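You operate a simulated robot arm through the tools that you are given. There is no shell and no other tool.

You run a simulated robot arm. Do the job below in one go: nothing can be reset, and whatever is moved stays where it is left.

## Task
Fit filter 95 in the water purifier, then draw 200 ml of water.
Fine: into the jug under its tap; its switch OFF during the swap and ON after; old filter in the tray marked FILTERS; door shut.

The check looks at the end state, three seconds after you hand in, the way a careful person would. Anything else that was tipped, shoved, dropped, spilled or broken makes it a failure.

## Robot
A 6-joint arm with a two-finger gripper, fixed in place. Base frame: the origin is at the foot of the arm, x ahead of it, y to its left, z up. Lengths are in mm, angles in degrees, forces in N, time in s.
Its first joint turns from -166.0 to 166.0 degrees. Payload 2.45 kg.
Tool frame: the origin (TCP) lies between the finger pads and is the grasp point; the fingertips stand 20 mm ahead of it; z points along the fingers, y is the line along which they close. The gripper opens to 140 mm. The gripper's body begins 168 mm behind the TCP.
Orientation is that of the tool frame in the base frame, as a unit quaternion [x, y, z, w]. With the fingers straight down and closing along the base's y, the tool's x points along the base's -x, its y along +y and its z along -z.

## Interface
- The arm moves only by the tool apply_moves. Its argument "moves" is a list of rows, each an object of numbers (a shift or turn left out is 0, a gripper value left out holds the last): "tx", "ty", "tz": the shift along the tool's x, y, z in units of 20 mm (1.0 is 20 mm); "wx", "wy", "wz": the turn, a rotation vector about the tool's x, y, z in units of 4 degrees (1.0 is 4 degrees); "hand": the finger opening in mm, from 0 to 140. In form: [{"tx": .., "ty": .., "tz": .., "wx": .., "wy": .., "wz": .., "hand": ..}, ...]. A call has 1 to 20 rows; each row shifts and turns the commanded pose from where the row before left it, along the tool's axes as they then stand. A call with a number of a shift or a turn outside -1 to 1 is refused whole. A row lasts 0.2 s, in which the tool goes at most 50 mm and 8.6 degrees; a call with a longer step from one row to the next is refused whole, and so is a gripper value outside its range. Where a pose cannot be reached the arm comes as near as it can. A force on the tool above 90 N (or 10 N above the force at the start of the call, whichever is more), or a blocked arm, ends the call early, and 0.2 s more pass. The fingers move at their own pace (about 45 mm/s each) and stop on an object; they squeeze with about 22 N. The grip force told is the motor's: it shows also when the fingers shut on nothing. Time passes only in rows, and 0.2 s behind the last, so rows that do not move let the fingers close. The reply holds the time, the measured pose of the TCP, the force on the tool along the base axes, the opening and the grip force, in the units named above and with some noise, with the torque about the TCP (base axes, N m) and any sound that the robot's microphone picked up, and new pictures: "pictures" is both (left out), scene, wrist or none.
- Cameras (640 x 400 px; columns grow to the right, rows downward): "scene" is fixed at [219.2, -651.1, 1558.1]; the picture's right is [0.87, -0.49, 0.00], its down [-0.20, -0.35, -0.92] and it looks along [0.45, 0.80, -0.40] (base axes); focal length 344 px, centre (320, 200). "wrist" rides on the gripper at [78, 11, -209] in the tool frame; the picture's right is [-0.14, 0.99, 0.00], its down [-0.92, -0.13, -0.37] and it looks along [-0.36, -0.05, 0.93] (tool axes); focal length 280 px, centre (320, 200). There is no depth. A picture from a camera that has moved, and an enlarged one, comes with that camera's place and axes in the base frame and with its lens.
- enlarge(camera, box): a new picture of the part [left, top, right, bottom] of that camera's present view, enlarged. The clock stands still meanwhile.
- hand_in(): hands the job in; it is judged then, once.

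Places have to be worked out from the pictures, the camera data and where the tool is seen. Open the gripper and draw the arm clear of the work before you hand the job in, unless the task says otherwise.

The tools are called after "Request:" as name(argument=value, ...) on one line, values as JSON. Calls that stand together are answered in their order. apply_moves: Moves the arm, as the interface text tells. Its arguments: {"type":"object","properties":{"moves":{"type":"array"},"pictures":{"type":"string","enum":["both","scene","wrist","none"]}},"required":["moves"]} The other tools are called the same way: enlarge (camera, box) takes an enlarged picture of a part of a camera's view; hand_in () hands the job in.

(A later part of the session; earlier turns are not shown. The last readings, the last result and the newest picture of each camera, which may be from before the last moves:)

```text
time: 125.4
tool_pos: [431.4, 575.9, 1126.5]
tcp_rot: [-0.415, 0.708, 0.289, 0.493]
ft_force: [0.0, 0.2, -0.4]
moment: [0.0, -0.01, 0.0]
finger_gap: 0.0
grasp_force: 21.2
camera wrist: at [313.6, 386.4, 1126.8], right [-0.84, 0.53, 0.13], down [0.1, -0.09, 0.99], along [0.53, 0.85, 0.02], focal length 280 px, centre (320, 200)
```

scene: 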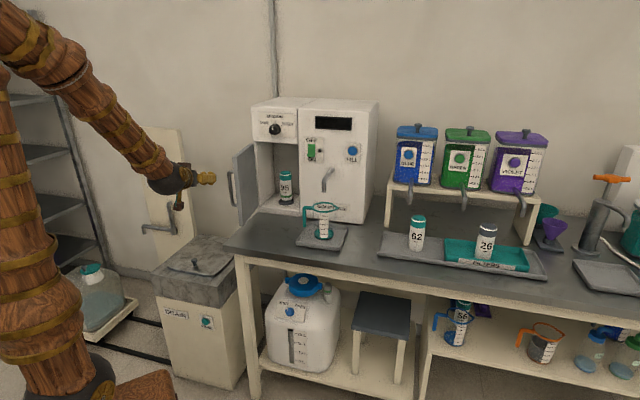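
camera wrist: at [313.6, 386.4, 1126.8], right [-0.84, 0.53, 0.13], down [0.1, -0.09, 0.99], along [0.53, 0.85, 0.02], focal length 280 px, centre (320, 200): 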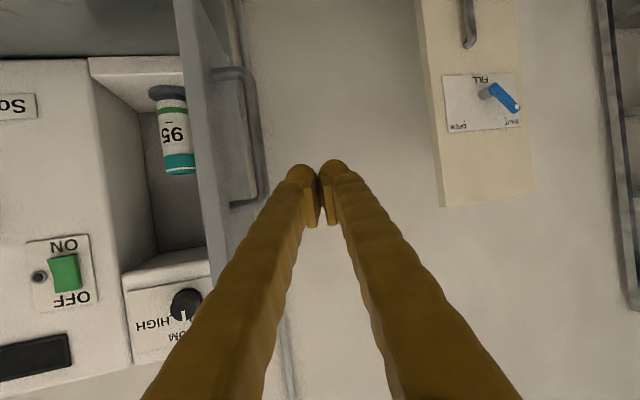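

The fingers are now left of the door; the bar is at about (a=-57, b=806). I lower to z≈1058 and move forward so that the closed fingers lie just left of the bar.

Request:
apply_moves(moves=[{"tx": 0.8, "tz": 0.29}, {"tx": 0.8, "tz": 0.29}, {"tx": 0.8, "tz": 0.29}, {"tx": 0.8, "tz": 0.29}, {"ty": -0.284, "tz": 0.9375, "tx": -0.341}, {"ty": -0.284, "tz": 0.9375, "tx": -0.341}, {"ty": -0.284, "tz": 0.9375, "tx": -0.341}, {"ty": -0.284, "tz": 0.9375, "tx": -0.341}, {}], pictures="both")

```text
time: 127.4
tool_pos: [489.0, 635.2, 1062.1]
tcp_rot: [-0.416, 0.706, 0.291, 0.494]
ft_force: [-1.2, -0.8, -0.1]
moment: [-0.02, 0.01, -0.01]
finger_gap: 0.1
grasp_force: 22.0
camera wrist: at [370.7, 445.9, 1060.4], right [-0.84, 0.52, 0.13], down [0.1, -0.09, 0.99], along [0.53, 0.85, 0.02], focal length 280 px, centre (320, 200)
```

scene: 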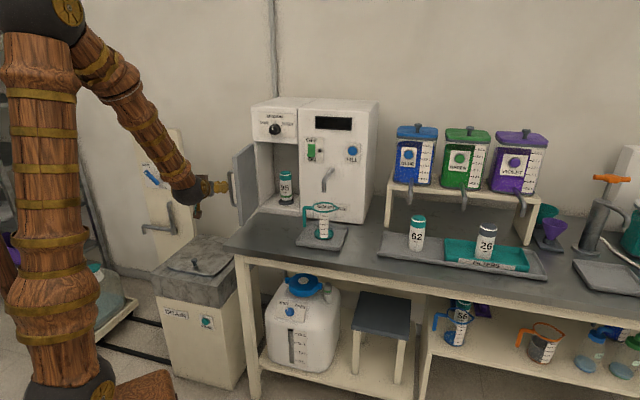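
wrist: 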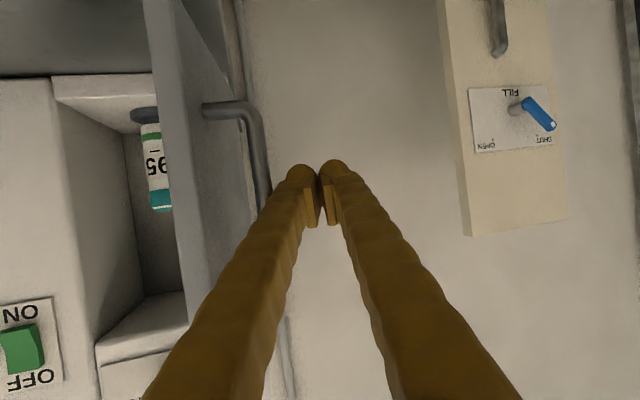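

The bar is ~46 mm to the right of the fingers. I push it to the right along its arc, first to roughly 55° open.

Request:
apply_moves(moves=[{"ty": -0.658, "tz": -0.12, "tx": 0.044}, {"ty": -0.658, "tz": -0.12, "tx": 0.044}, {"ty": -0.493, "tz": -0.166, "tx": 0.06}, {"ty": -0.493, "tz": -0.166, "tx": 0.06}, {"ty": -0.675, "tz": -0.122, "tx": 0.044}, {"ty": -0.675, "tz": -0.122, "tx": 0.044}, {"ty": -0.688, "tz": -0.011, "tx": 0.004}, {"ty": -0.688, "tz": -0.011, "tx": 0.004}, {}], pictures="both")

```text
time: 129.4
tool_pos: [566.3, 571.5, 1060.0]
tcp_rot: [-0.416, 0.706, 0.291, 0.493]
ft_force: [0.9, -0.5, 0.2]
moment: [0.02, 0.01, 0.0]
finger_gap: 0.1
grasp_force: 22.0
camera wrist: at [449.3, 381.2, 1059.7], right [-0.84, 0.52, 0.13], down [0.1, -0.09, 0.99], along [0.53, 0.85, 0.02], focal length 280 px, centre (320, 200)
```

scene: 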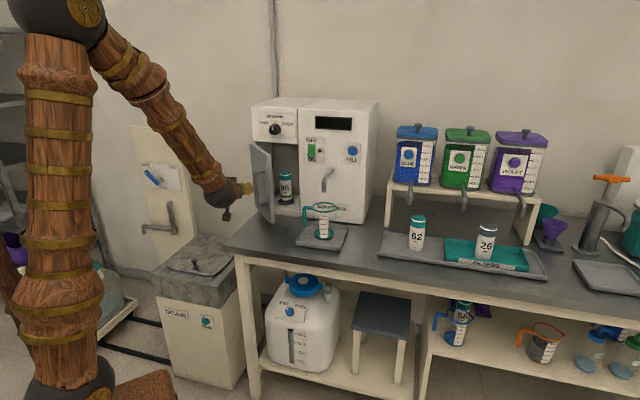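
wrist: 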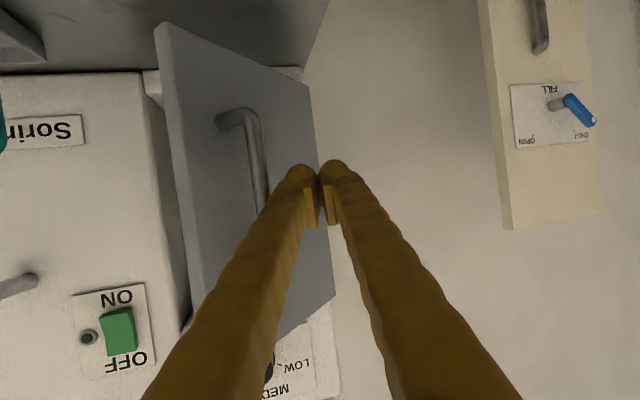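

The door swings easily and is now at about 45°. I continue pushing along the arc more slowly, toward nearly shut.

Request:
apply_moves(moves=[{"ty": -0.681, "tz": 0.103, "tx": -0.037}, {"ty": -0.681, "tz": 0.103, "tx": -0.037}, {"ty": -0.652, "tz": 0.211, "tx": -0.077}, {"ty": -0.652, "tz": 0.211, "tx": -0.077}, {"ty": -0.4, "tz": 0.209, "tx": -0.076}, {"ty": -0.4, "tz": 0.209, "tx": -0.076}, {"ty": -0.4, "tz": 0.209, "tx": -0.076}, {"ty": -0.357, "tz": 0.273, "tx": -0.099}, {"ty": -0.357, "tz": 0.273, "tx": -0.099}, {"ty": -0.357, "tz": 0.273, "tx": -0.099}, {"ty": -0.302, "tz": 0.326, "tx": -0.119}, {"ty": -0.302, "tz": 0.326, "tx": -0.119}, {"ty": -0.302, "tz": 0.326, "tx": -0.119}, {}], pictures="both")

```text
time: 132.4
tool_pos: [698.0, 572.3, 1062.1]
tcp_rot: [-0.417, 0.706, 0.291, 0.493]
ft_force: [-45.5, 4.1, -0.6]
moment: [-0.01, -0.55, -0.2]
finger_gap: 0.0
grasp_force: 22.1
camera wrist: at [581.7, 382.1, 1060.7], right [-0.84, 0.52, 0.13], down [0.1, -0.09, 0.99], along [0.53, 0.85, 0.02], focal length 280 px, centre (320, 200)
```

scene: 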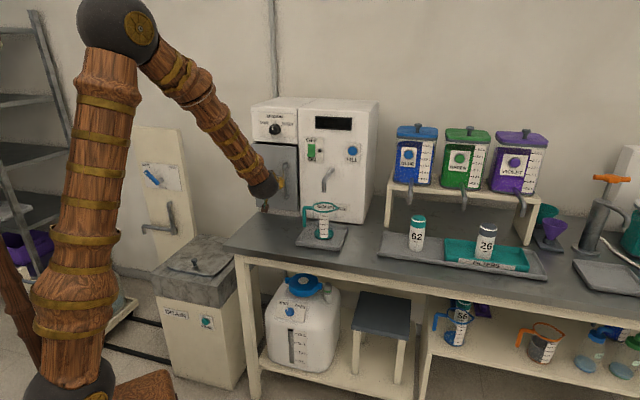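
wrist: 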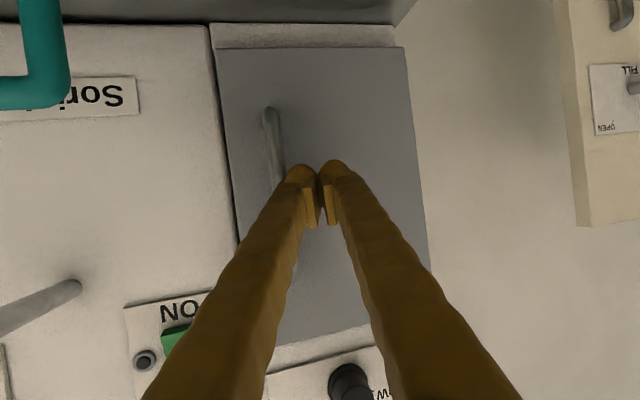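

The door looks shut and the bar now resists with 45 N. I ease off to the left and inspect the door gap.

Request:
apply_moves(moves=[{"ty": 0.4}, {"ty": 0.4, "tz": -0.3, "tx": 0.1}, {"tz": -0.94, "tx": 0.342}, {"tz": -0.94, "tx": 0.342}, {}], pictures="both")

Request:
enlarge(camera="scene", box=[230, 120, 350, 220])

Request:
enlarge(camera="wrist", box=[180, 0, 460, 200])

```text
time: 133.6
tool_pos: [661.9, 538.8, 1063.5]
tcp_rot: [-0.416, 0.706, 0.291, 0.494]
ft_force: [0.7, -0.6, -1.0]
moment: [0.02, -0.01, 0.02]
finger_gap: 0.0
grasp_force: 22.2
camera wrist: at [545.2, 349.2, 1062.2], right [-0.84, 0.52, 0.13], down [0.1, -0.09, 0.99], along [0.53, 0.85, 0.02], focal length 280 px, centre (320, 200)
```

scene: 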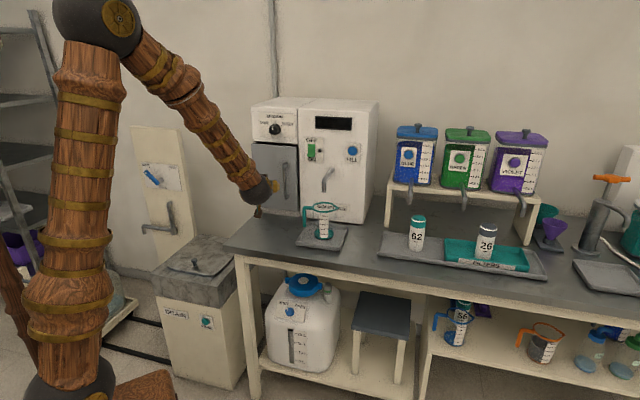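
wrist: 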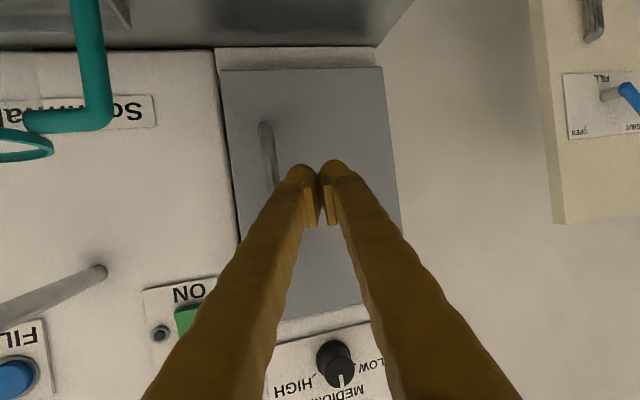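

```text
4.00 times, centred on (290, 170) of scene
camera zoom: at [219.2, -651.1, 1558.1], right [0.87, -0.49, 0.0], down [-0.2, -0.35, -0.92], along [0.45, 0.8, -0.4], focal length 1376 px, centre (440, 320)
```

zoom: 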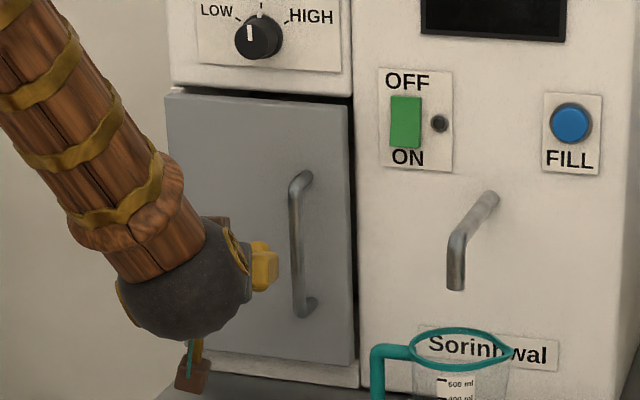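

```text
2.00 times, centred on (320, 100) of wrist
camera zoom: at [545.2, 349.2, 1062.2], right [-0.84, 0.52, 0.13], down [0.1, -0.09, 0.99], along [0.53, 0.85, 0.02], focal length 561 px, centre (320, 400)
```

zoom: 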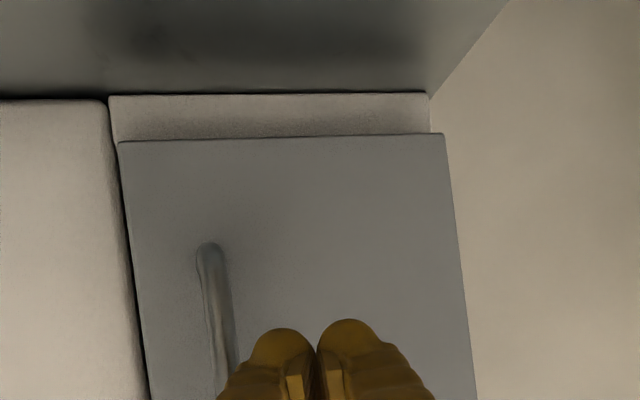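

The door looks shut exactly as at the start. To be sure I press the handle bar gently inward with the fingertips.

Request:
apply_moves(moves=[{"ty": -0.8, "tz": 0.17, "tx": -0.062}, {"ty": -0.8, "tz": 0.17, "tx": -0.062}, {"ty": -0.8, "tz": 0.17, "tx": -0.062}, {"tz": 0.47, "tx": -0.171}, {"tz": 0.235, "tx": -0.086}, {"tz": 0.141, "tx": -0.051}, {"tz": 0.141, "tx": -0.051}, {"tz": 0.094, "tx": -0.034}, {"tz": 0.094, "tx": -0.034}, {}], pictures="wrist")

```text
time: 135.2
tool_pos: [719.5, 538.2, 1062.1]
tcp_rot: [-0.415, 0.707, 0.291, 0.494]
ft_force: [-31.2, -30.5, 15.3]
moment: [0.59, -0.24, 0.47]
finger_gap: 0.0
grasp_force: 21.6
stopped in row 7: the force on the tool passed its limit at 103 N (the readings are from after the stop); the commanded pose is now the measured one
camera wrist: at [601.4, 348.3, 1061.3], right [-0.84, 0.52, 0.13], down [0.1, -0.09, 0.99], along [0.53, 0.85, 0.02], focal length 280 px, centre (320, 200)
```

wrist: 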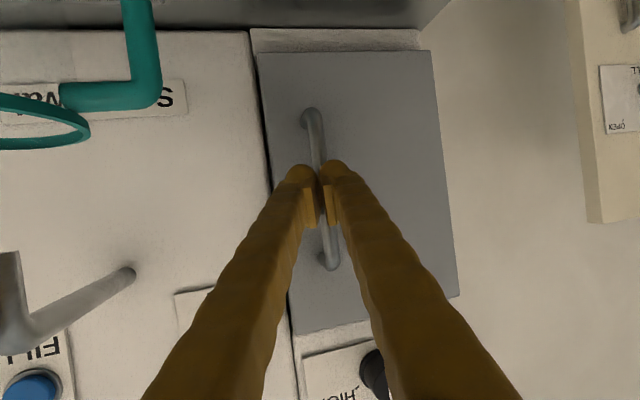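

The door is firmly shut (it took >90 N without moving). Now the switch: I back off, rise to about z 1170, turn to heading 45° and level the tool.

Request:
apply_moves(moves=[{"tz": -0.94, "tx": 0.342}, {"tz": -0.94, "tx": 0.342}, {"tz": -0.94, "tx": 0.342}, {"tx": -0.846, "tz": -0.308}, {"tx": -0.846, "tz": -0.308}, {"tx": -0.846, "tz": -0.308}, {"tx": -0.846, "tz": -0.308}, {"tx": -0.846, "tz": -0.308}, {"tx": -0.846, "tz": -0.308}, {"wx": 0.94, "wz": 0.342}, {"wx": 0.94, "wz": 0.342}, {"wx": 0.94, "wz": 0.342}, {"wx": 0.94, "wz": 0.342}, {"wy": -1}, {"wy": -1}, {"wy": -1}, {"wy": -1}, {"wy": -1}, {}], pictures="both")

```text
time: 139.2
tool_pos: [690.3, 486.5, 1171.0]
tcp_rot: [-0.271, 0.654, 0.271, 0.653]
ft_force: [0.4, -0.1, -0.1]
moment: [0.02, 0.02, 0.0]
finger_gap: 0.1
grasp_force: 22.3
camera wrist: at [535.2, 346.4, 1092.9], right [-0.7, 0.7, 0.14], down [-0.17, -0.35, 0.92], along [0.69, 0.62, 0.36], focal length 280 px, centre (320, 200)
```

scene: 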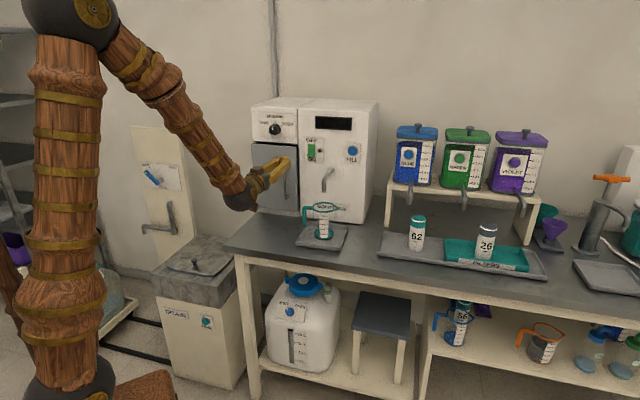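
wrist: 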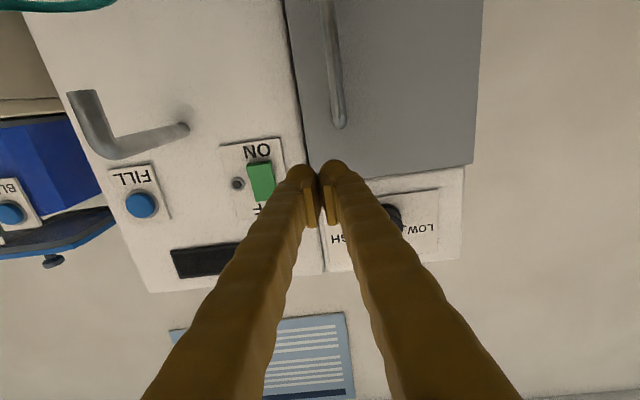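

There is a poster on the wall above the purifier; it may hold instructions, so I read it before going on.

Request:
enlarge(camera="wrist", box=[150, 290, 400, 400])

Request:
enlarge(camera="wrist", box=[100, 100, 340, 290])

```text
2.56 times, centred on (275, 345) of wrist
camera zoom: at [535.2, 346.4, 1092.9], right [-0.7, 0.7, 0.14], down [-0.17, -0.35, 0.92], along [0.69, 0.62, 0.36], focal length 718 px, centre (435, -171)
```

zoom: 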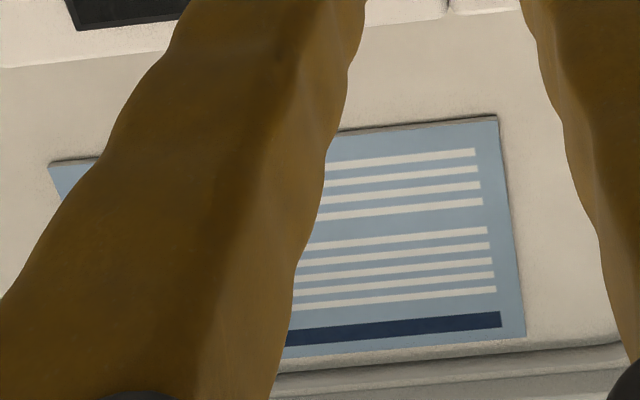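

```text
2.11 times, centred on (220, 195) of wrist
camera zoom: at [535.2, 346.4, 1092.9], right [-0.7, 0.7, 0.14], down [-0.17, -0.35, 0.92], along [0.69, 0.62, 0.36], focal length 590 px, centre (530, 210)
```

zoom: 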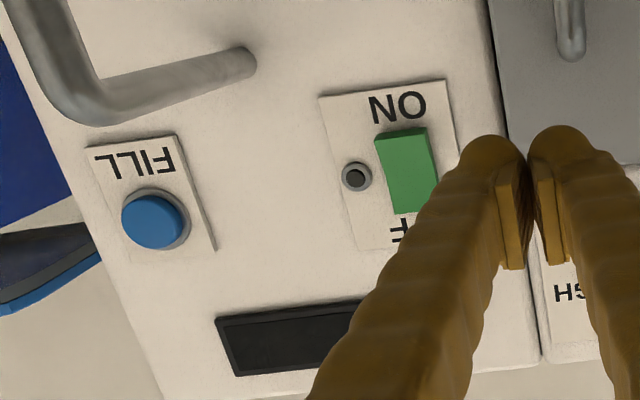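

The poster has no legible text. The rocker is at a≈222, z≈1189 and FILL at about (a=391, b=971, z=1200). I move in front of the rocker's lower (ON) half.

Request:
apply_moves(moves=[{"ty": -0.975, "tx": 0.05}, {"ty": -0.975, "tx": 0.05}, {"ty": -0.975, "tx": 0.05}, {"ty": -0.975, "tx": 0.05}, {"tz": 1}, {"tz": 1}, {"tz": 1}, {"tz": 1}, {"tz": 0.15}, {}], pictures="both")

Request:
enlarge(camera="scene", box=[250, 90, 370, 190])

```text
time: 141.4
tool_pos: [804.2, 490.3, 1165.9]
tcp_rot: [-0.271, 0.654, 0.271, 0.653]
ft_force: [-0.3, 0.4, -0.6]
moment: [-0.01, 0.04, -0.02]
finger_gap: 0.1
grasp_force: 21.6
camera wrist: at [649.0, 350.4, 1088.5], right [-0.7, 0.7, 0.14], down [-0.17, -0.35, 0.92], along [0.69, 0.62, 0.36], focal length 280 px, centre (320, 200)
```

scene: 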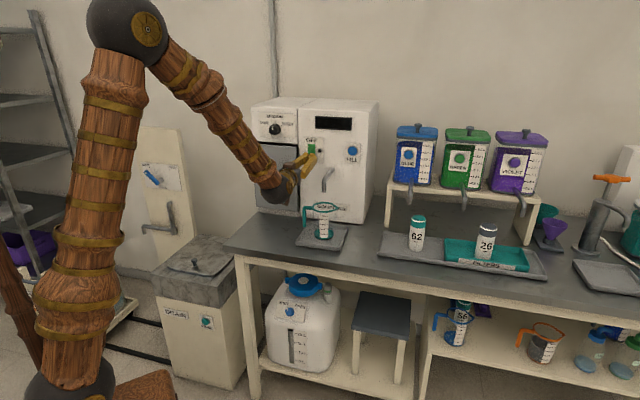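
wrist: 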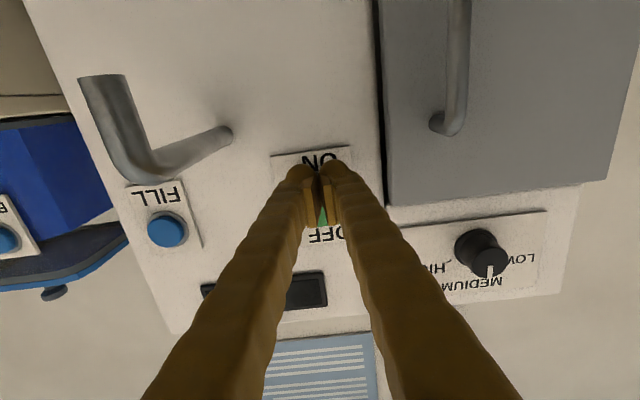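

```text
4.00 times, centred on (310, 140) of scene
camera zoom: at [219.2, -651.1, 1558.1], right [0.87, -0.49, 0.0], down [-0.2, -0.35, -0.92], along [0.45, 0.8, -0.4], focal length 1376 px, centre (360, 440)
```

zoom: 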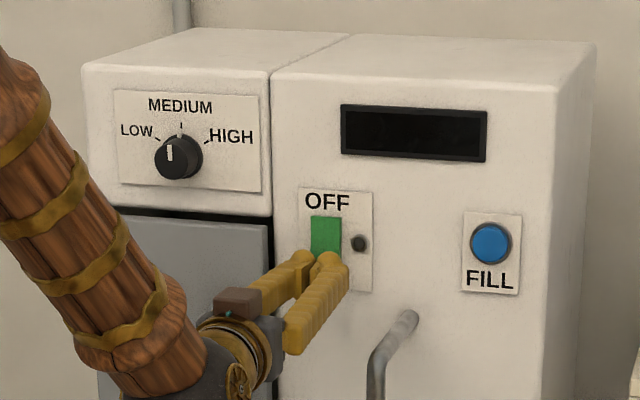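

The fingertips are lined up with the ON half of the rocker, ~20 mm short. I creep in until it flips.

Request:
apply_moves(moves=[{"tz": 0.25}, {"tz": 0.25}, {"tz": 0.2}, {"tz": 0.1}, {"tz": 0.1}, {"tz": 0.08}, {"tz": 0.08}, {"tz": 0.06}], pictures="wrist")

```text
time: 143.2
tool_pos: [819.2, 505.6, 1165.6]
tcp_rot: [-0.27, 0.654, 0.27, 0.653]
ft_force: [-31.9, -27.6, 3.0]
moment: [0.36, -0.44, 0.14]
finger_gap: 6.1
grasp_force: 29.7
camera wrist: at [665.0, 365.4, 1088.9], right [-0.7, 0.7, 0.14], down [-0.17, -0.35, 0.92], along [0.7, 0.62, 0.36], focal length 280 px, centre (320, 200)
```

wrist: 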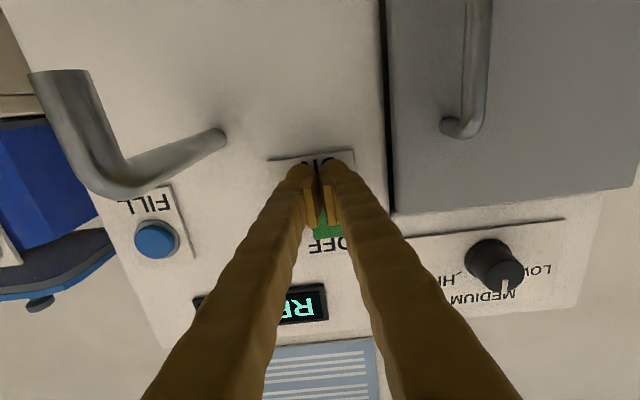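

The display lit up ("R E…"). I back off 60 mm and read it.

Request:
apply_moves(moves=[{"tz": -0.5}, {"tz": -0.8}, {"tz": -1}, {"tz": -1}, {}], pictures="both")

Request:
enlarge(camera="scene", box=[250, 90, 370, 190])

Request:
enlarge(camera="scene", box=[285, 160, 365, 250])

```text
time: 144.4
tool_pos: [772.7, 459.6, 1164.3]
tcp_rot: [-0.271, 0.653, 0.271, 0.653]
ft_force: [1.1, -0.3, 1.0]
moment: [-0.01, -0.02, -0.02]
finger_gap: 0.0
grasp_force: 29.4
camera wrist: at [617.9, 318.4, 1088.2], right [-0.7, 0.7, 0.14], down [-0.17, -0.35, 0.92], along [0.69, 0.62, 0.36], focal length 280 px, centre (320, 200)
```

scene: 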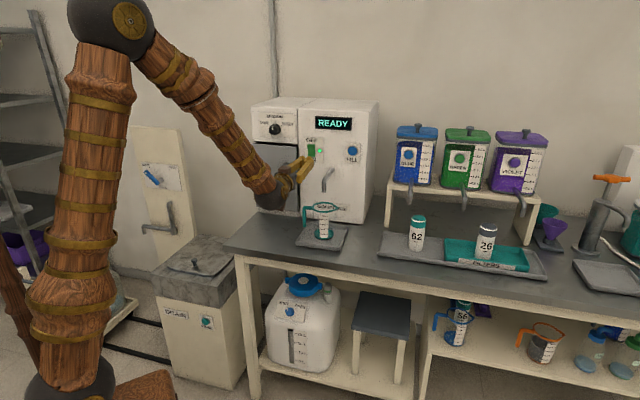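
wrist: 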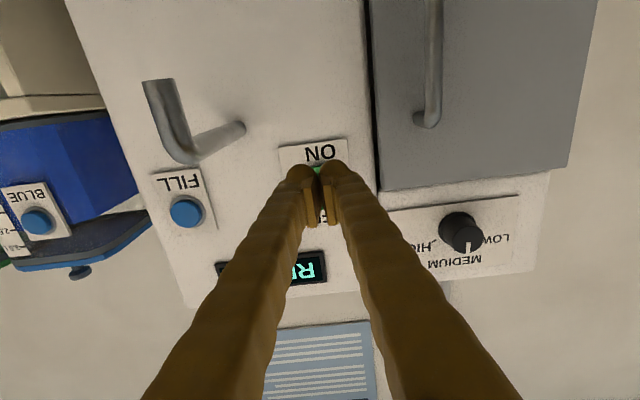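

```text
4.00 times, centred on (310, 140) of scene
camera zoom: at [219.2, -651.1, 1558.1], right [0.87, -0.49, 0.0], down [-0.2, -0.35, -0.92], along [0.45, 0.8, -0.4], focal length 1376 px, centre (360, 440)
```

zoom: 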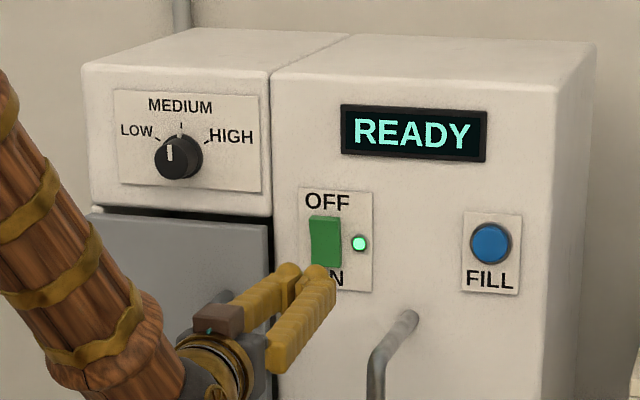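

```text
4.44 times, centred on (325, 205) of scene
camera zoom: at [219.2, -651.1, 1558.1], right [0.87, -0.49, 0.0], down [-0.2, -0.35, -0.92], along [0.45, 0.8, -0.4], focal length 1529 px, centre (298, 178)
```

zoom: 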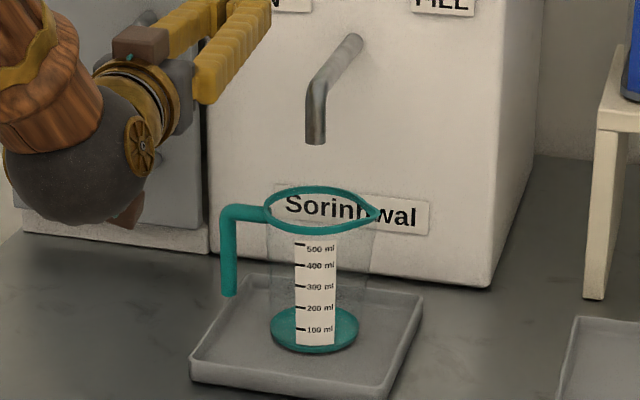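

Display reads READY, the LED is lit, and the jug is empty under the spout (spout at about a=306, b=843). I rise above the tap and move in front of the FILL button, tip ~15–20 mm short.

Request:
apply_moves(moves=[{"tx": -0.9}, {"tx": -0.9}, {"ty": -0.942}, {"ty": -0.942}, {"ty": -0.942}, {"ty": -0.942}, {"ty": -0.942}, {"ty": -0.942}, {"ty": -0.942}, {"ty": -0.942}, {"ty": -0.942}, {"tz": 0.9}, {"tz": 0.9}, {"tz": 0.9}, {}], pictures="both")

Request:
enlarge(camera="scene", box=[280, 100, 400, 250])

```text
time: 147.6
tool_pos: [932.0, 378.1, 1201.7]
tcp_rot: [-0.27, 0.654, 0.27, 0.653]
ft_force: [-0.7, 0.3, -0.4]
moment: [0.02, 0.01, 0.0]
finger_gap: 0.0
grasp_force: 29.3
camera wrist: at [776.7, 237.9, 1124.5], right [-0.7, 0.7, 0.14], down [-0.17, -0.35, 0.92], along [0.7, 0.62, 0.36], focal length 280 px, centre (320, 200)
```

scene: 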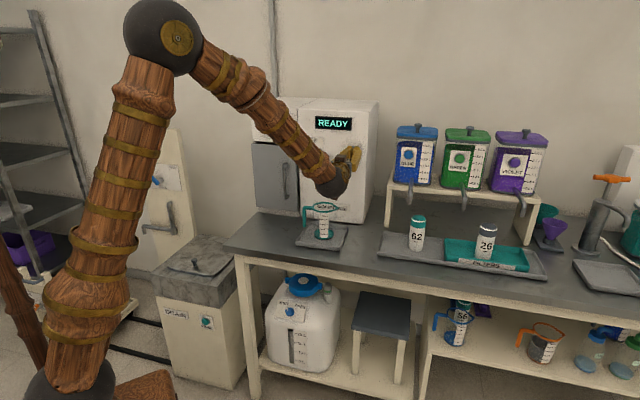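
wrist: 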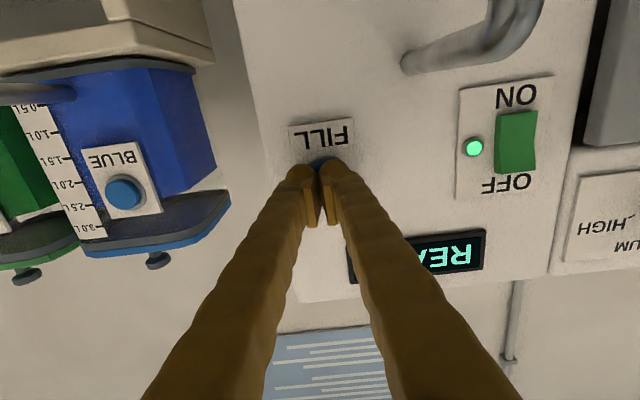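

```text
2.67 times, centred on (340, 175) of scene
camera zoom: at [219.2, -651.1, 1558.1], right [0.87, -0.49, 0.0], down [-0.2, -0.35, -0.92], along [0.45, 0.8, -0.4], focal length 917 px, centre (267, 267)
```

zoom: 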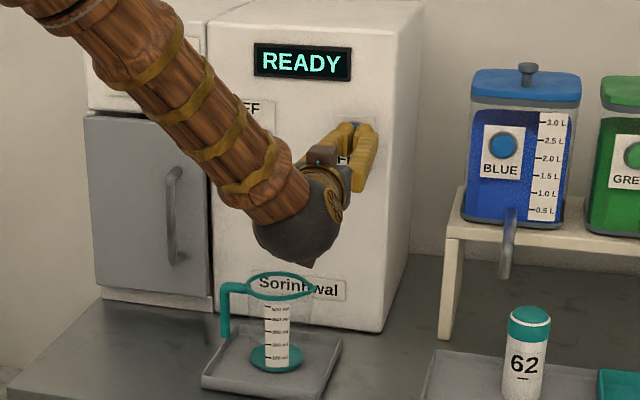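

The fingertips are centred on FILL and the jug stays visible in the scene camera. I creep in about 10 mm and watch force, display and jug.

Request:
apply_moves(moves=[{"tz": 0.2}, {"tz": 0.15}, {"tz": 0.1}, {"tz": 0.05}], pictures="scene")

```text
time: 148.6
tool_pos: [937.8, 385.6, 1201.8]
tcp_rot: [-0.27, 0.654, 0.27, 0.653]
ft_force: [-0.2, 0.9, -0.9]
moment: [0.0, 0.01, 0.02]
finger_gap: 0.1
grasp_force: 29.6
```

scene: 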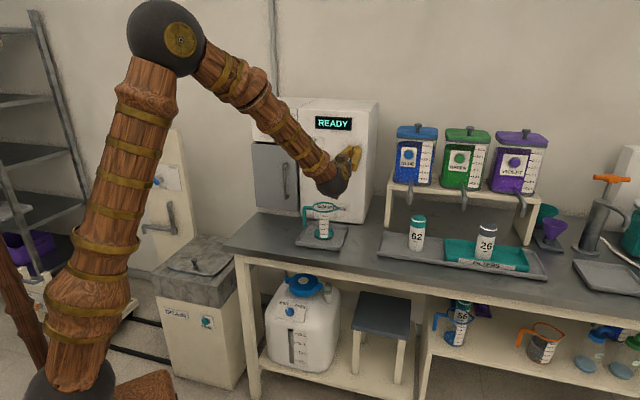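

No contact yet at tip 956. I continue in 1–1.5 mm steps.

Request:
apply_moves(moves=[{"tz": 0.07}, {"tz": 0.07}], pictures="scene")

```text
time: 149.2
tool_pos: [939.9, 387.2, 1200.4]
tcp_rot: [-0.271, 0.654, 0.27, 0.653]
ft_force: [-2.1, -1.2, -0.5]
moment: [0.01, 0.03, 0.05]
finger_gap: 6.1
grasp_force: 29.5
heard: click
```

scene: 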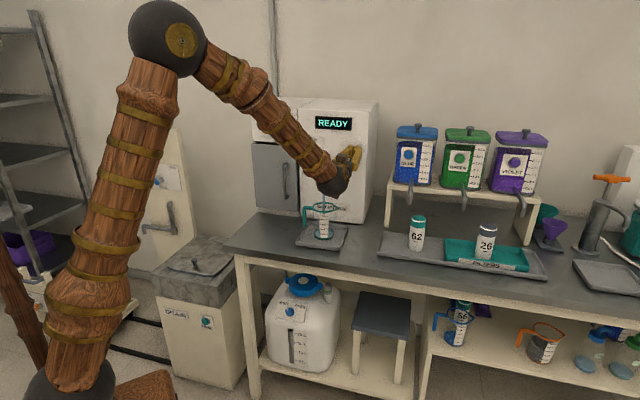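

A click was heard; the button is pressed. I look at the jug and tap.

Request:
enlarge(camera="scene", box=[290, 170, 360, 250])

Request:
enlarge(camera="scene", box=[280, 100, 400, 180])

```text
5.00 times, centred on (325, 210) of scene
camera zoom: at [219.2, -651.1, 1558.1], right [0.87, -0.49, 0.0], down [-0.2, -0.35, -0.92], along [0.45, 0.8, -0.4], focal length 1720 px, centre (295, 150)
```

zoom: 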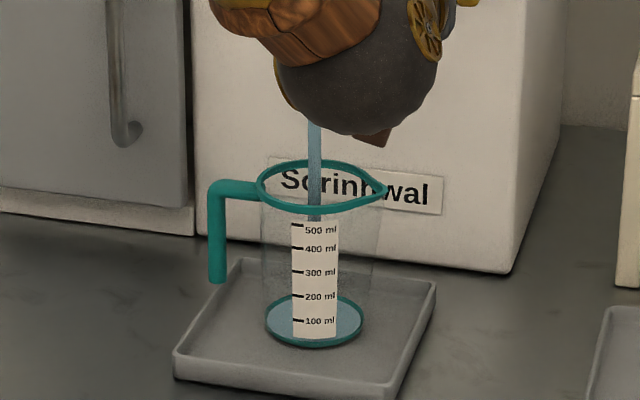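

```text
5.00 times, centred on (340, 140) of scene
camera zoom: at [219.2, -651.1, 1558.1], right [0.87, -0.49, 0.0], down [-0.2, -0.35, -0.92], along [0.45, 0.8, -0.4], focal length 1720 px, centre (220, 500)
```

zoom: 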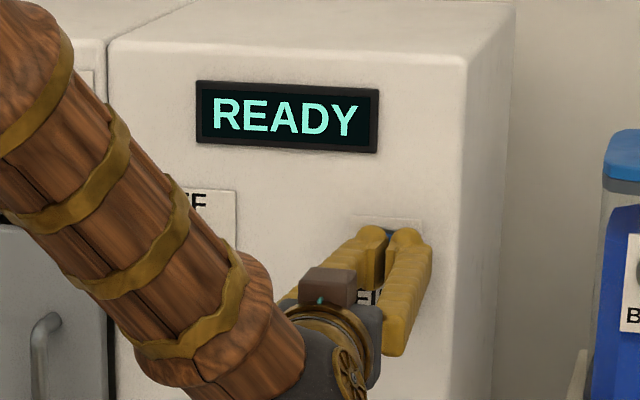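

Water is flowing into the jug. I release at once to learn whether flow stops on release and how much ran.

Request:
apply_moves(moves=[{"tz": -0.6}], pictures="scene")

Request:
enlarge(camera="scene", box=[290, 170, 360, 250])

```text
time: 149.6
tool_pos: [931.6, 377.3, 1200.8]
tcp_rot: [-0.27, 0.654, 0.269, 0.653]
ft_force: [0.0, 0.5, 1.0]
moment: [0.0, 0.0, 0.02]
finger_gap: 0.0
grasp_force: 29.4
```

scene: 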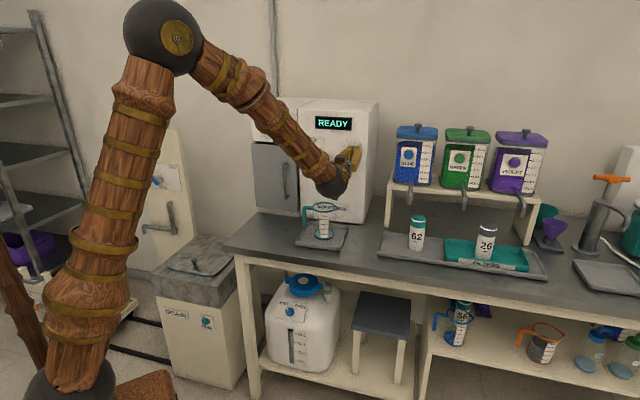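

```text
5.00 times, centred on (325, 210) of scene
camera zoom: at [219.2, -651.1, 1558.1], right [0.87, -0.49, 0.0], down [-0.2, -0.35, -0.92], along [0.45, 0.8, -0.4], focal length 1720 px, centre (295, 150)
```

zoom: 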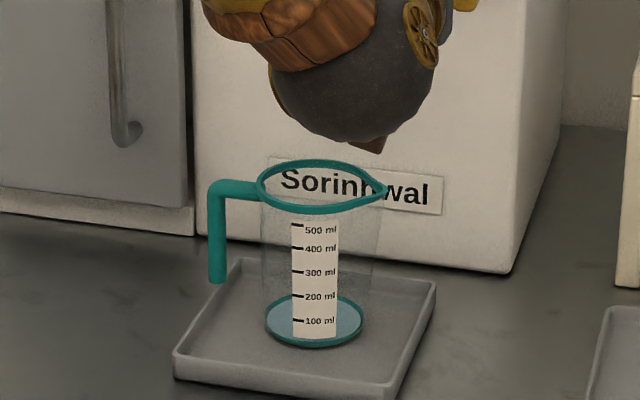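

Flow stops on release, so it is hold-to-fill; roughly 10–20 ml ran in. I press again, hold about 0.8 s, release and read the level to find the rate.

Request:
apply_moves(moves=[{"tz": 0.6}, {}, {}, {}, {"tz": -0.6}], pictures="scene")

Request:
enlarge(camera="scene", box=[290, 170, 360, 250])

Request:
enlarge(camera="scene", box=[308, 208, 343, 243])

```text
time: 150.8
tool_pos: [932.0, 377.6, 1202.4]
tcp_rot: [-0.27, 0.654, 0.27, 0.653]
ft_force: [-0.1, -0.8, 1.3]
moment: [0.02, -0.01, 0.0]
finger_gap: 0.2
grasp_force: 29.8
heard: click
```

scene: 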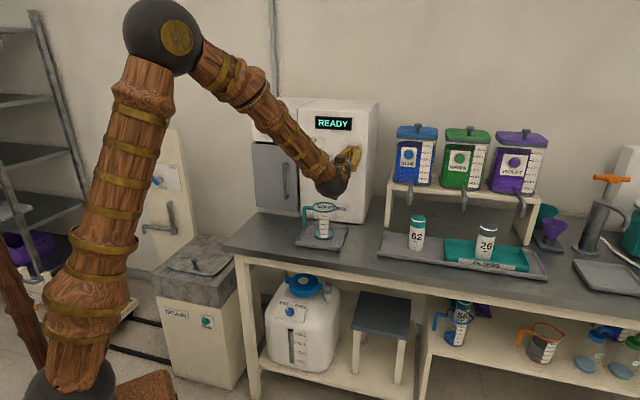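

```text
5.00 times, centred on (325, 210) of scene
camera zoom: at [219.2, -651.1, 1558.1], right [0.87, -0.49, 0.0], down [-0.2, -0.35, -0.92], along [0.45, 0.8, -0.4], focal length 1720 px, centre (295, 150)
```

zoom: 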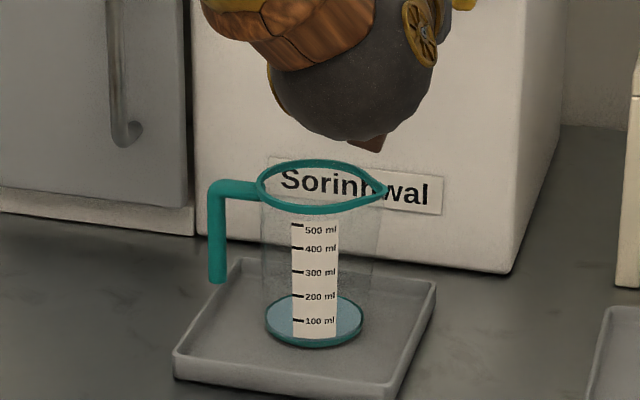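

```text
11.43 times, centred on (326, 226) of scene
camera zoom: at [219.2, -651.1, 1558.1], right [0.87, -0.49, 0.0], down [-0.2, -0.35, -0.92], along [0.45, 0.8, -0.4], focal length 3931 px, centre (257, -91)
```

zoom: 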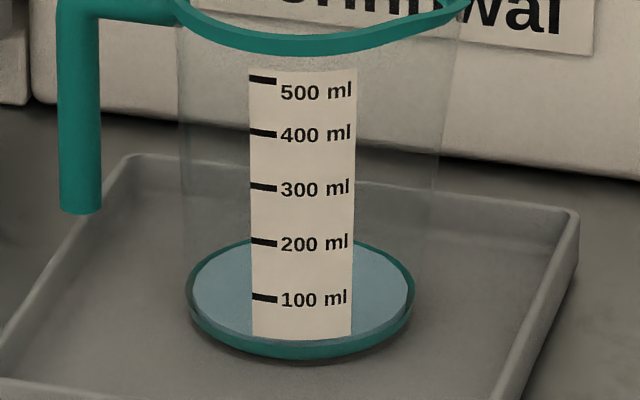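

The rate is slow (still only ~20 ml). I hold about 2 s this time and read again.

Request:
apply_moves(moves=[{"tz": 0.6}, {}, {}, {}, {}, {}, {}, {}, {}, {}, {"tz": -0.6}], pictures="scene")

Request:
enlarge(camera="scene", box=[308, 208, 343, 243])

```text
time: 153.2
tool_pos: [930.7, 378.3, 1201.8]
tcp_rot: [-0.27, 0.654, 0.27, 0.653]
ft_force: [0.2, 0.3, 0.0]
moment: [0.01, 0.01, 0.02]
finger_gap: 0.0
grasp_force: 29.1
heard: click
```

scene: 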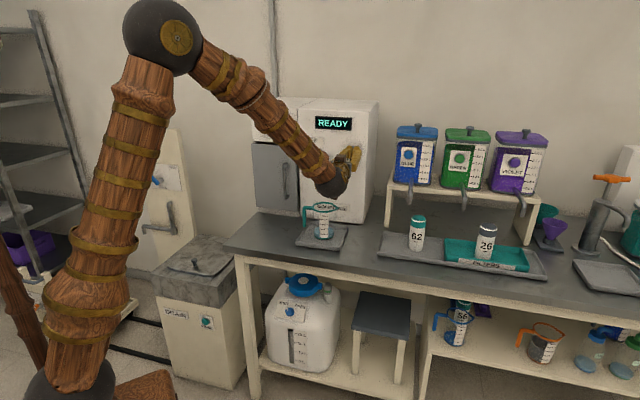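

```text
11.43 times, centred on (326, 226) of scene
camera zoom: at [219.2, -651.1, 1558.1], right [0.87, -0.49, 0.0], down [-0.2, -0.35, -0.92], along [0.45, 0.8, -0.4], focal length 3931 px, centre (257, -91)
```

zoom: 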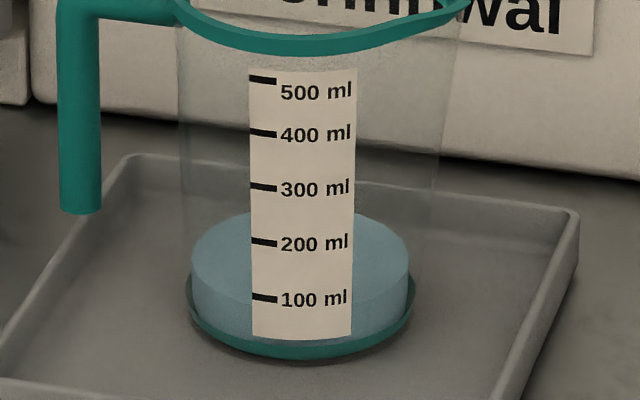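

The level now reads about 78 ml, so the rate is ~25 ml/s. I hold for ~3.3 s to reach roughly 160 ml.

Request:
apply_moves(moves=[{"tz": 0.6}, {}, {}, {}, {}, {}, {}, {}, {}, {}, {}, {}, {}, {}, {}, {}, {}, {"tz": -0.6}], pictures="scene")

Request:
enlarge(camera="scene", box=[308, 208, 343, 243])

```text
time: 157.0
tool_pos: [931.2, 378.6, 1201.4]
tcp_rot: [-0.27, 0.654, 0.269, 0.653]
ft_force: [0.2, 0.0, 0.4]
moment: [0.01, 0.01, -0.02]
finger_gap: 0.2
grasp_force: 29.9
heard: click
```

scene: 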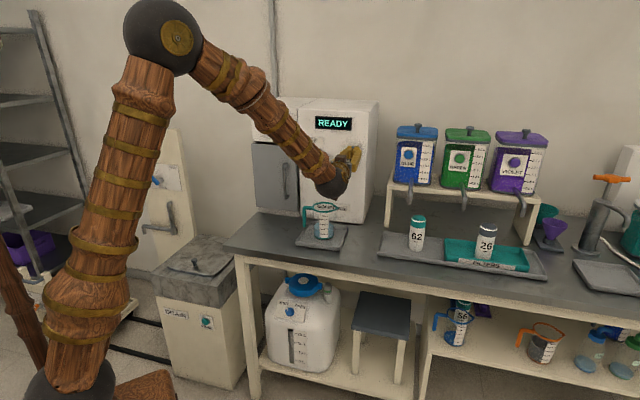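

```text
11.43 times, centred on (326, 226) of scene
camera zoom: at [219.2, -651.1, 1558.1], right [0.87, -0.49, 0.0], down [-0.2, -0.35, -0.92], along [0.45, 0.8, -0.4], focal length 3931 px, centre (257, -91)
```

zoom: 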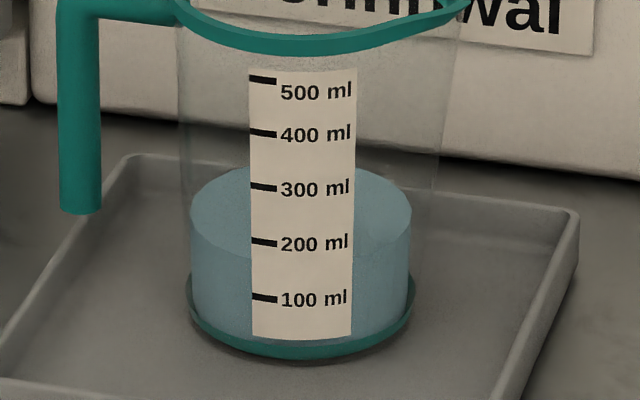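

Around 170 ml now. I enlarge more to read the waterline beside the scale precisely.

Request:
enlarge(camera="scene", box=[321, 222, 341, 238])

Request:
enlarge(camera="scene", box=[322, 226, 333, 236])

```text
16.00 times, centred on (331, 230) of scene
camera zoom: at [219.2, -651.1, 1558.1], right [0.87, -0.49, 0.0], down [-0.2, -0.35, -0.92], along [0.45, 0.8, -0.4], focal length 5503 px, centre (144, -280)
```

zoom: 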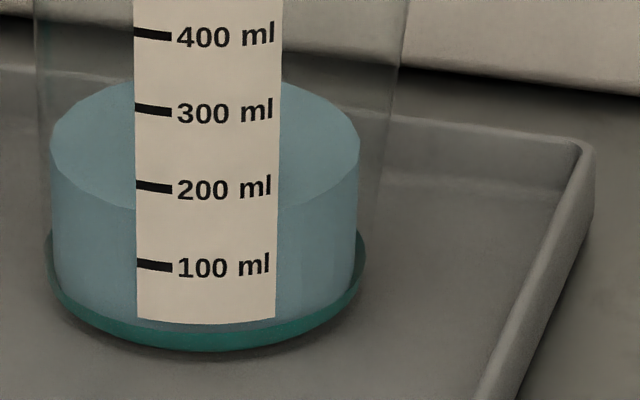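

```text
16.00 times, centred on (328, 231) of scene
camera zoom: at [219.2, -651.1, 1558.1], right [0.87, -0.49, 0.0], down [-0.2, -0.35, -0.92], along [0.45, 0.8, -0.4], focal length 5503 px, centre (200, -296)
```

zoom: 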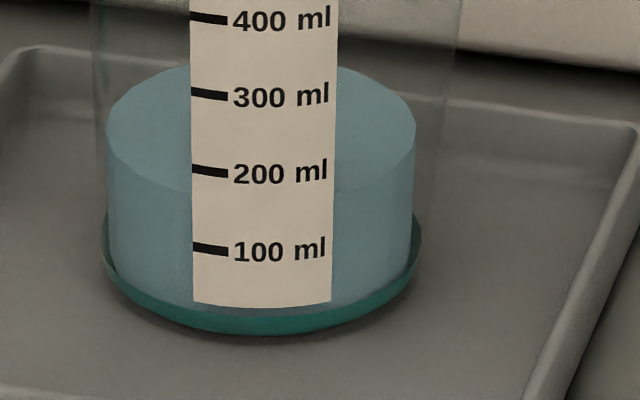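

The waterline reads about 170 ml. From the earlier presses each hold row adds ~5.3 ml plus ~7 ml per press, so I hold for 3 rows (~+23 ml) and read again.

Request:
apply_moves(moves=[{"tz": 0.6}, {}, {}, {}, {"tz": -0.6}], pictures="scene")

Request:
enlarge(camera="scene", box=[321, 222, 341, 238])

Request:
enlarge(camera="scene", box=[308, 208, 343, 243])

```text
time: 158.2
tool_pos: [931.0, 377.1, 1202.1]
tcp_rot: [-0.269, 0.654, 0.269, 0.654]
ft_force: [0.2, 1.0, 0.2]
moment: [0.02, 0.0, -0.03]
finger_gap: 0.1
grasp_force: 28.3
heard: click
```

scene: 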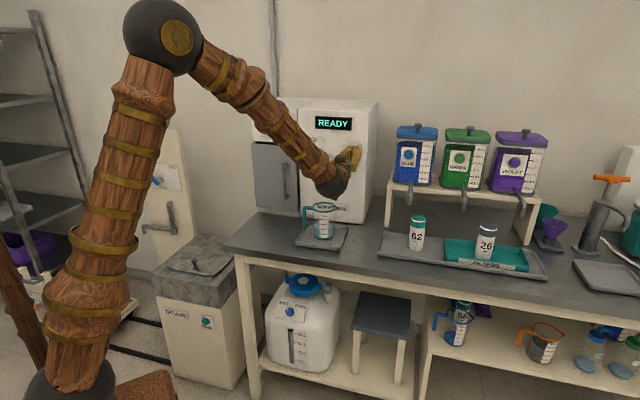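

```text
16.00 times, centred on (331, 230) of scene
camera zoom: at [219.2, -651.1, 1558.1], right [0.87, -0.49, 0.0], down [-0.2, -0.35, -0.92], along [0.45, 0.8, -0.4], focal length 5503 px, centre (144, -280)
```

zoom: 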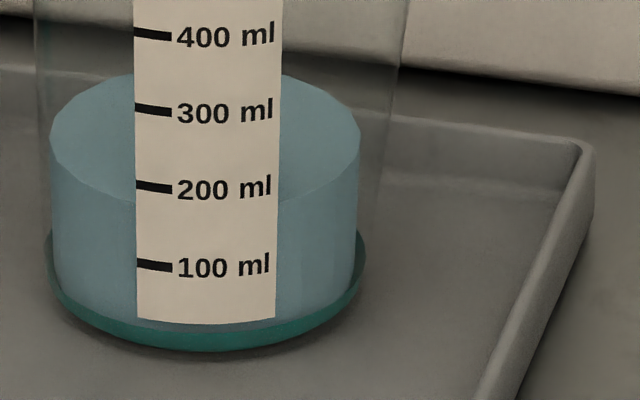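

```text
11.43 times, centred on (326, 226) of scene
camera zoom: at [219.2, -651.1, 1558.1], right [0.87, -0.49, 0.0], down [-0.2, -0.35, -0.92], along [0.45, 0.8, -0.4], focal length 3931 px, centre (257, -91)
```

zoom: 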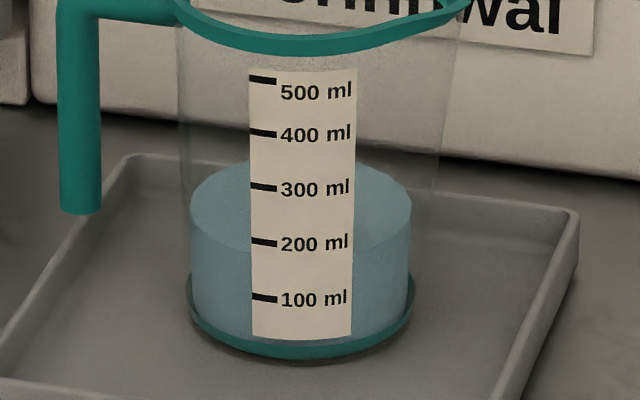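

Now about 180 ml (this press added only ~10). I give another 3-row press and read again.

Request:
apply_moves(moves=[{"tz": 0.6}, {}, {}, {}, {"tz": -0.6}], pictures="scene")

Request:
enlarge(camera="scene", box=[321, 222, 341, 238])

Request:
enlarge(camera="scene", box=[308, 208, 343, 243])

```text
time: 159.4
tool_pos: [931.0, 377.1, 1203.0]
tcp_rot: [-0.27, 0.654, 0.27, 0.653]
ft_force: [0.3, 0.2, 0.3]
moment: [0.0, 0.01, -0.01]
finger_gap: 0.0
grasp_force: 29.4
heard: click
```

scene: 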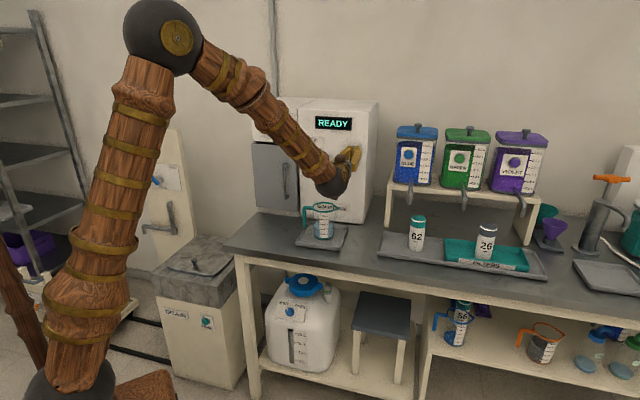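

```text
16.00 times, centred on (331, 230) of scene
camera zoom: at [219.2, -651.1, 1558.1], right [0.87, -0.49, 0.0], down [-0.2, -0.35, -0.92], along [0.45, 0.8, -0.4], focal length 5503 px, centre (144, -280)
```

zoom: 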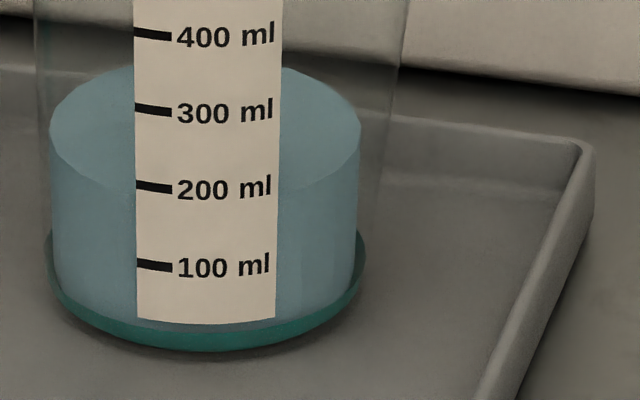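

```text
11.43 times, centred on (326, 226) of scene
camera zoom: at [219.2, -651.1, 1558.1], right [0.87, -0.49, 0.0], down [-0.2, -0.35, -0.92], along [0.45, 0.8, -0.4], focal length 3931 px, centre (257, -91)
```

zoom: 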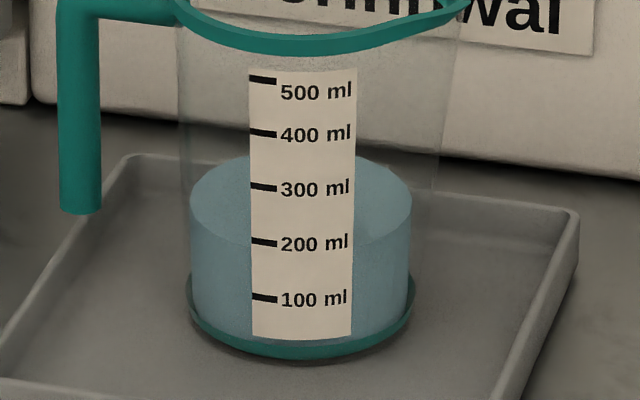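

Now about 190 ml (each such press adds ~11 ml). One more identical press should bring it to ~200 ml.

Request:
apply_moves(moves=[{"tz": 0.6}, {}, {}, {}, {"tz": -0.6}], pictures="scene")

Request:
enlarge(camera="scene", box=[321, 222, 341, 238])

Request:
enlarge(camera="scene", box=[308, 208, 343, 243])

```text
time: 160.6
tool_pos: [930.0, 379.1, 1201.6]
tcp_rot: [-0.27, 0.654, 0.27, 0.653]
ft_force: [0.9, -0.6, -0.1]
moment: [0.01, 0.03, 0.02]
finger_gap: 0.1
grasp_force: 29.6
heard: click
```

scene: 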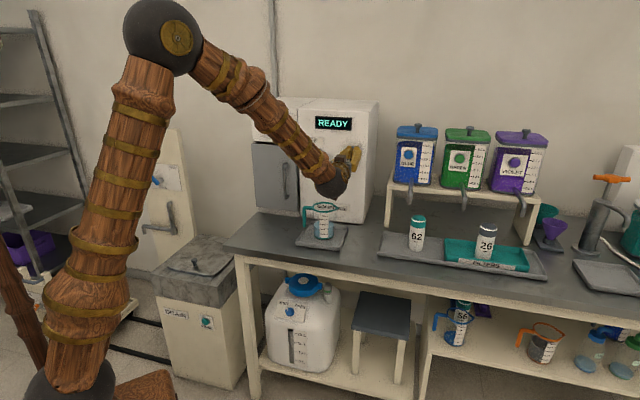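

```text
16.00 times, centred on (331, 230) of scene
camera zoom: at [219.2, -651.1, 1558.1], right [0.87, -0.49, 0.0], down [-0.2, -0.35, -0.92], along [0.45, 0.8, -0.4], focal length 5503 px, centre (144, -280)
```

zoom: 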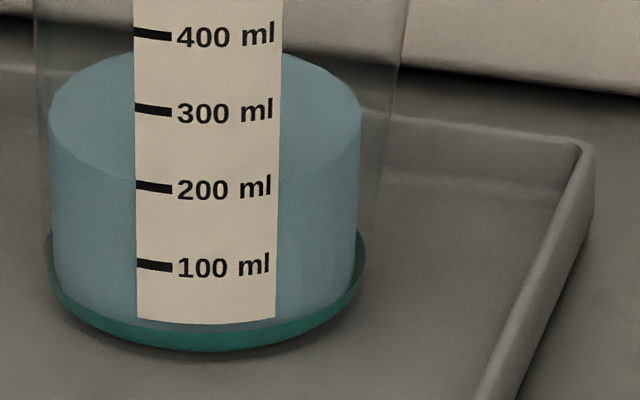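

```text
11.43 times, centred on (326, 226) of scene
camera zoom: at [219.2, -651.1, 1558.1], right [0.87, -0.49, 0.0], down [-0.2, -0.35, -0.92], along [0.45, 0.8, -0.4], focal length 3931 px, centre (257, -91)
```

zoom: 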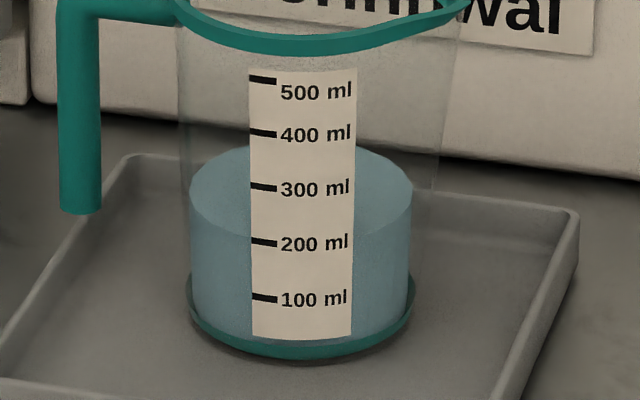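

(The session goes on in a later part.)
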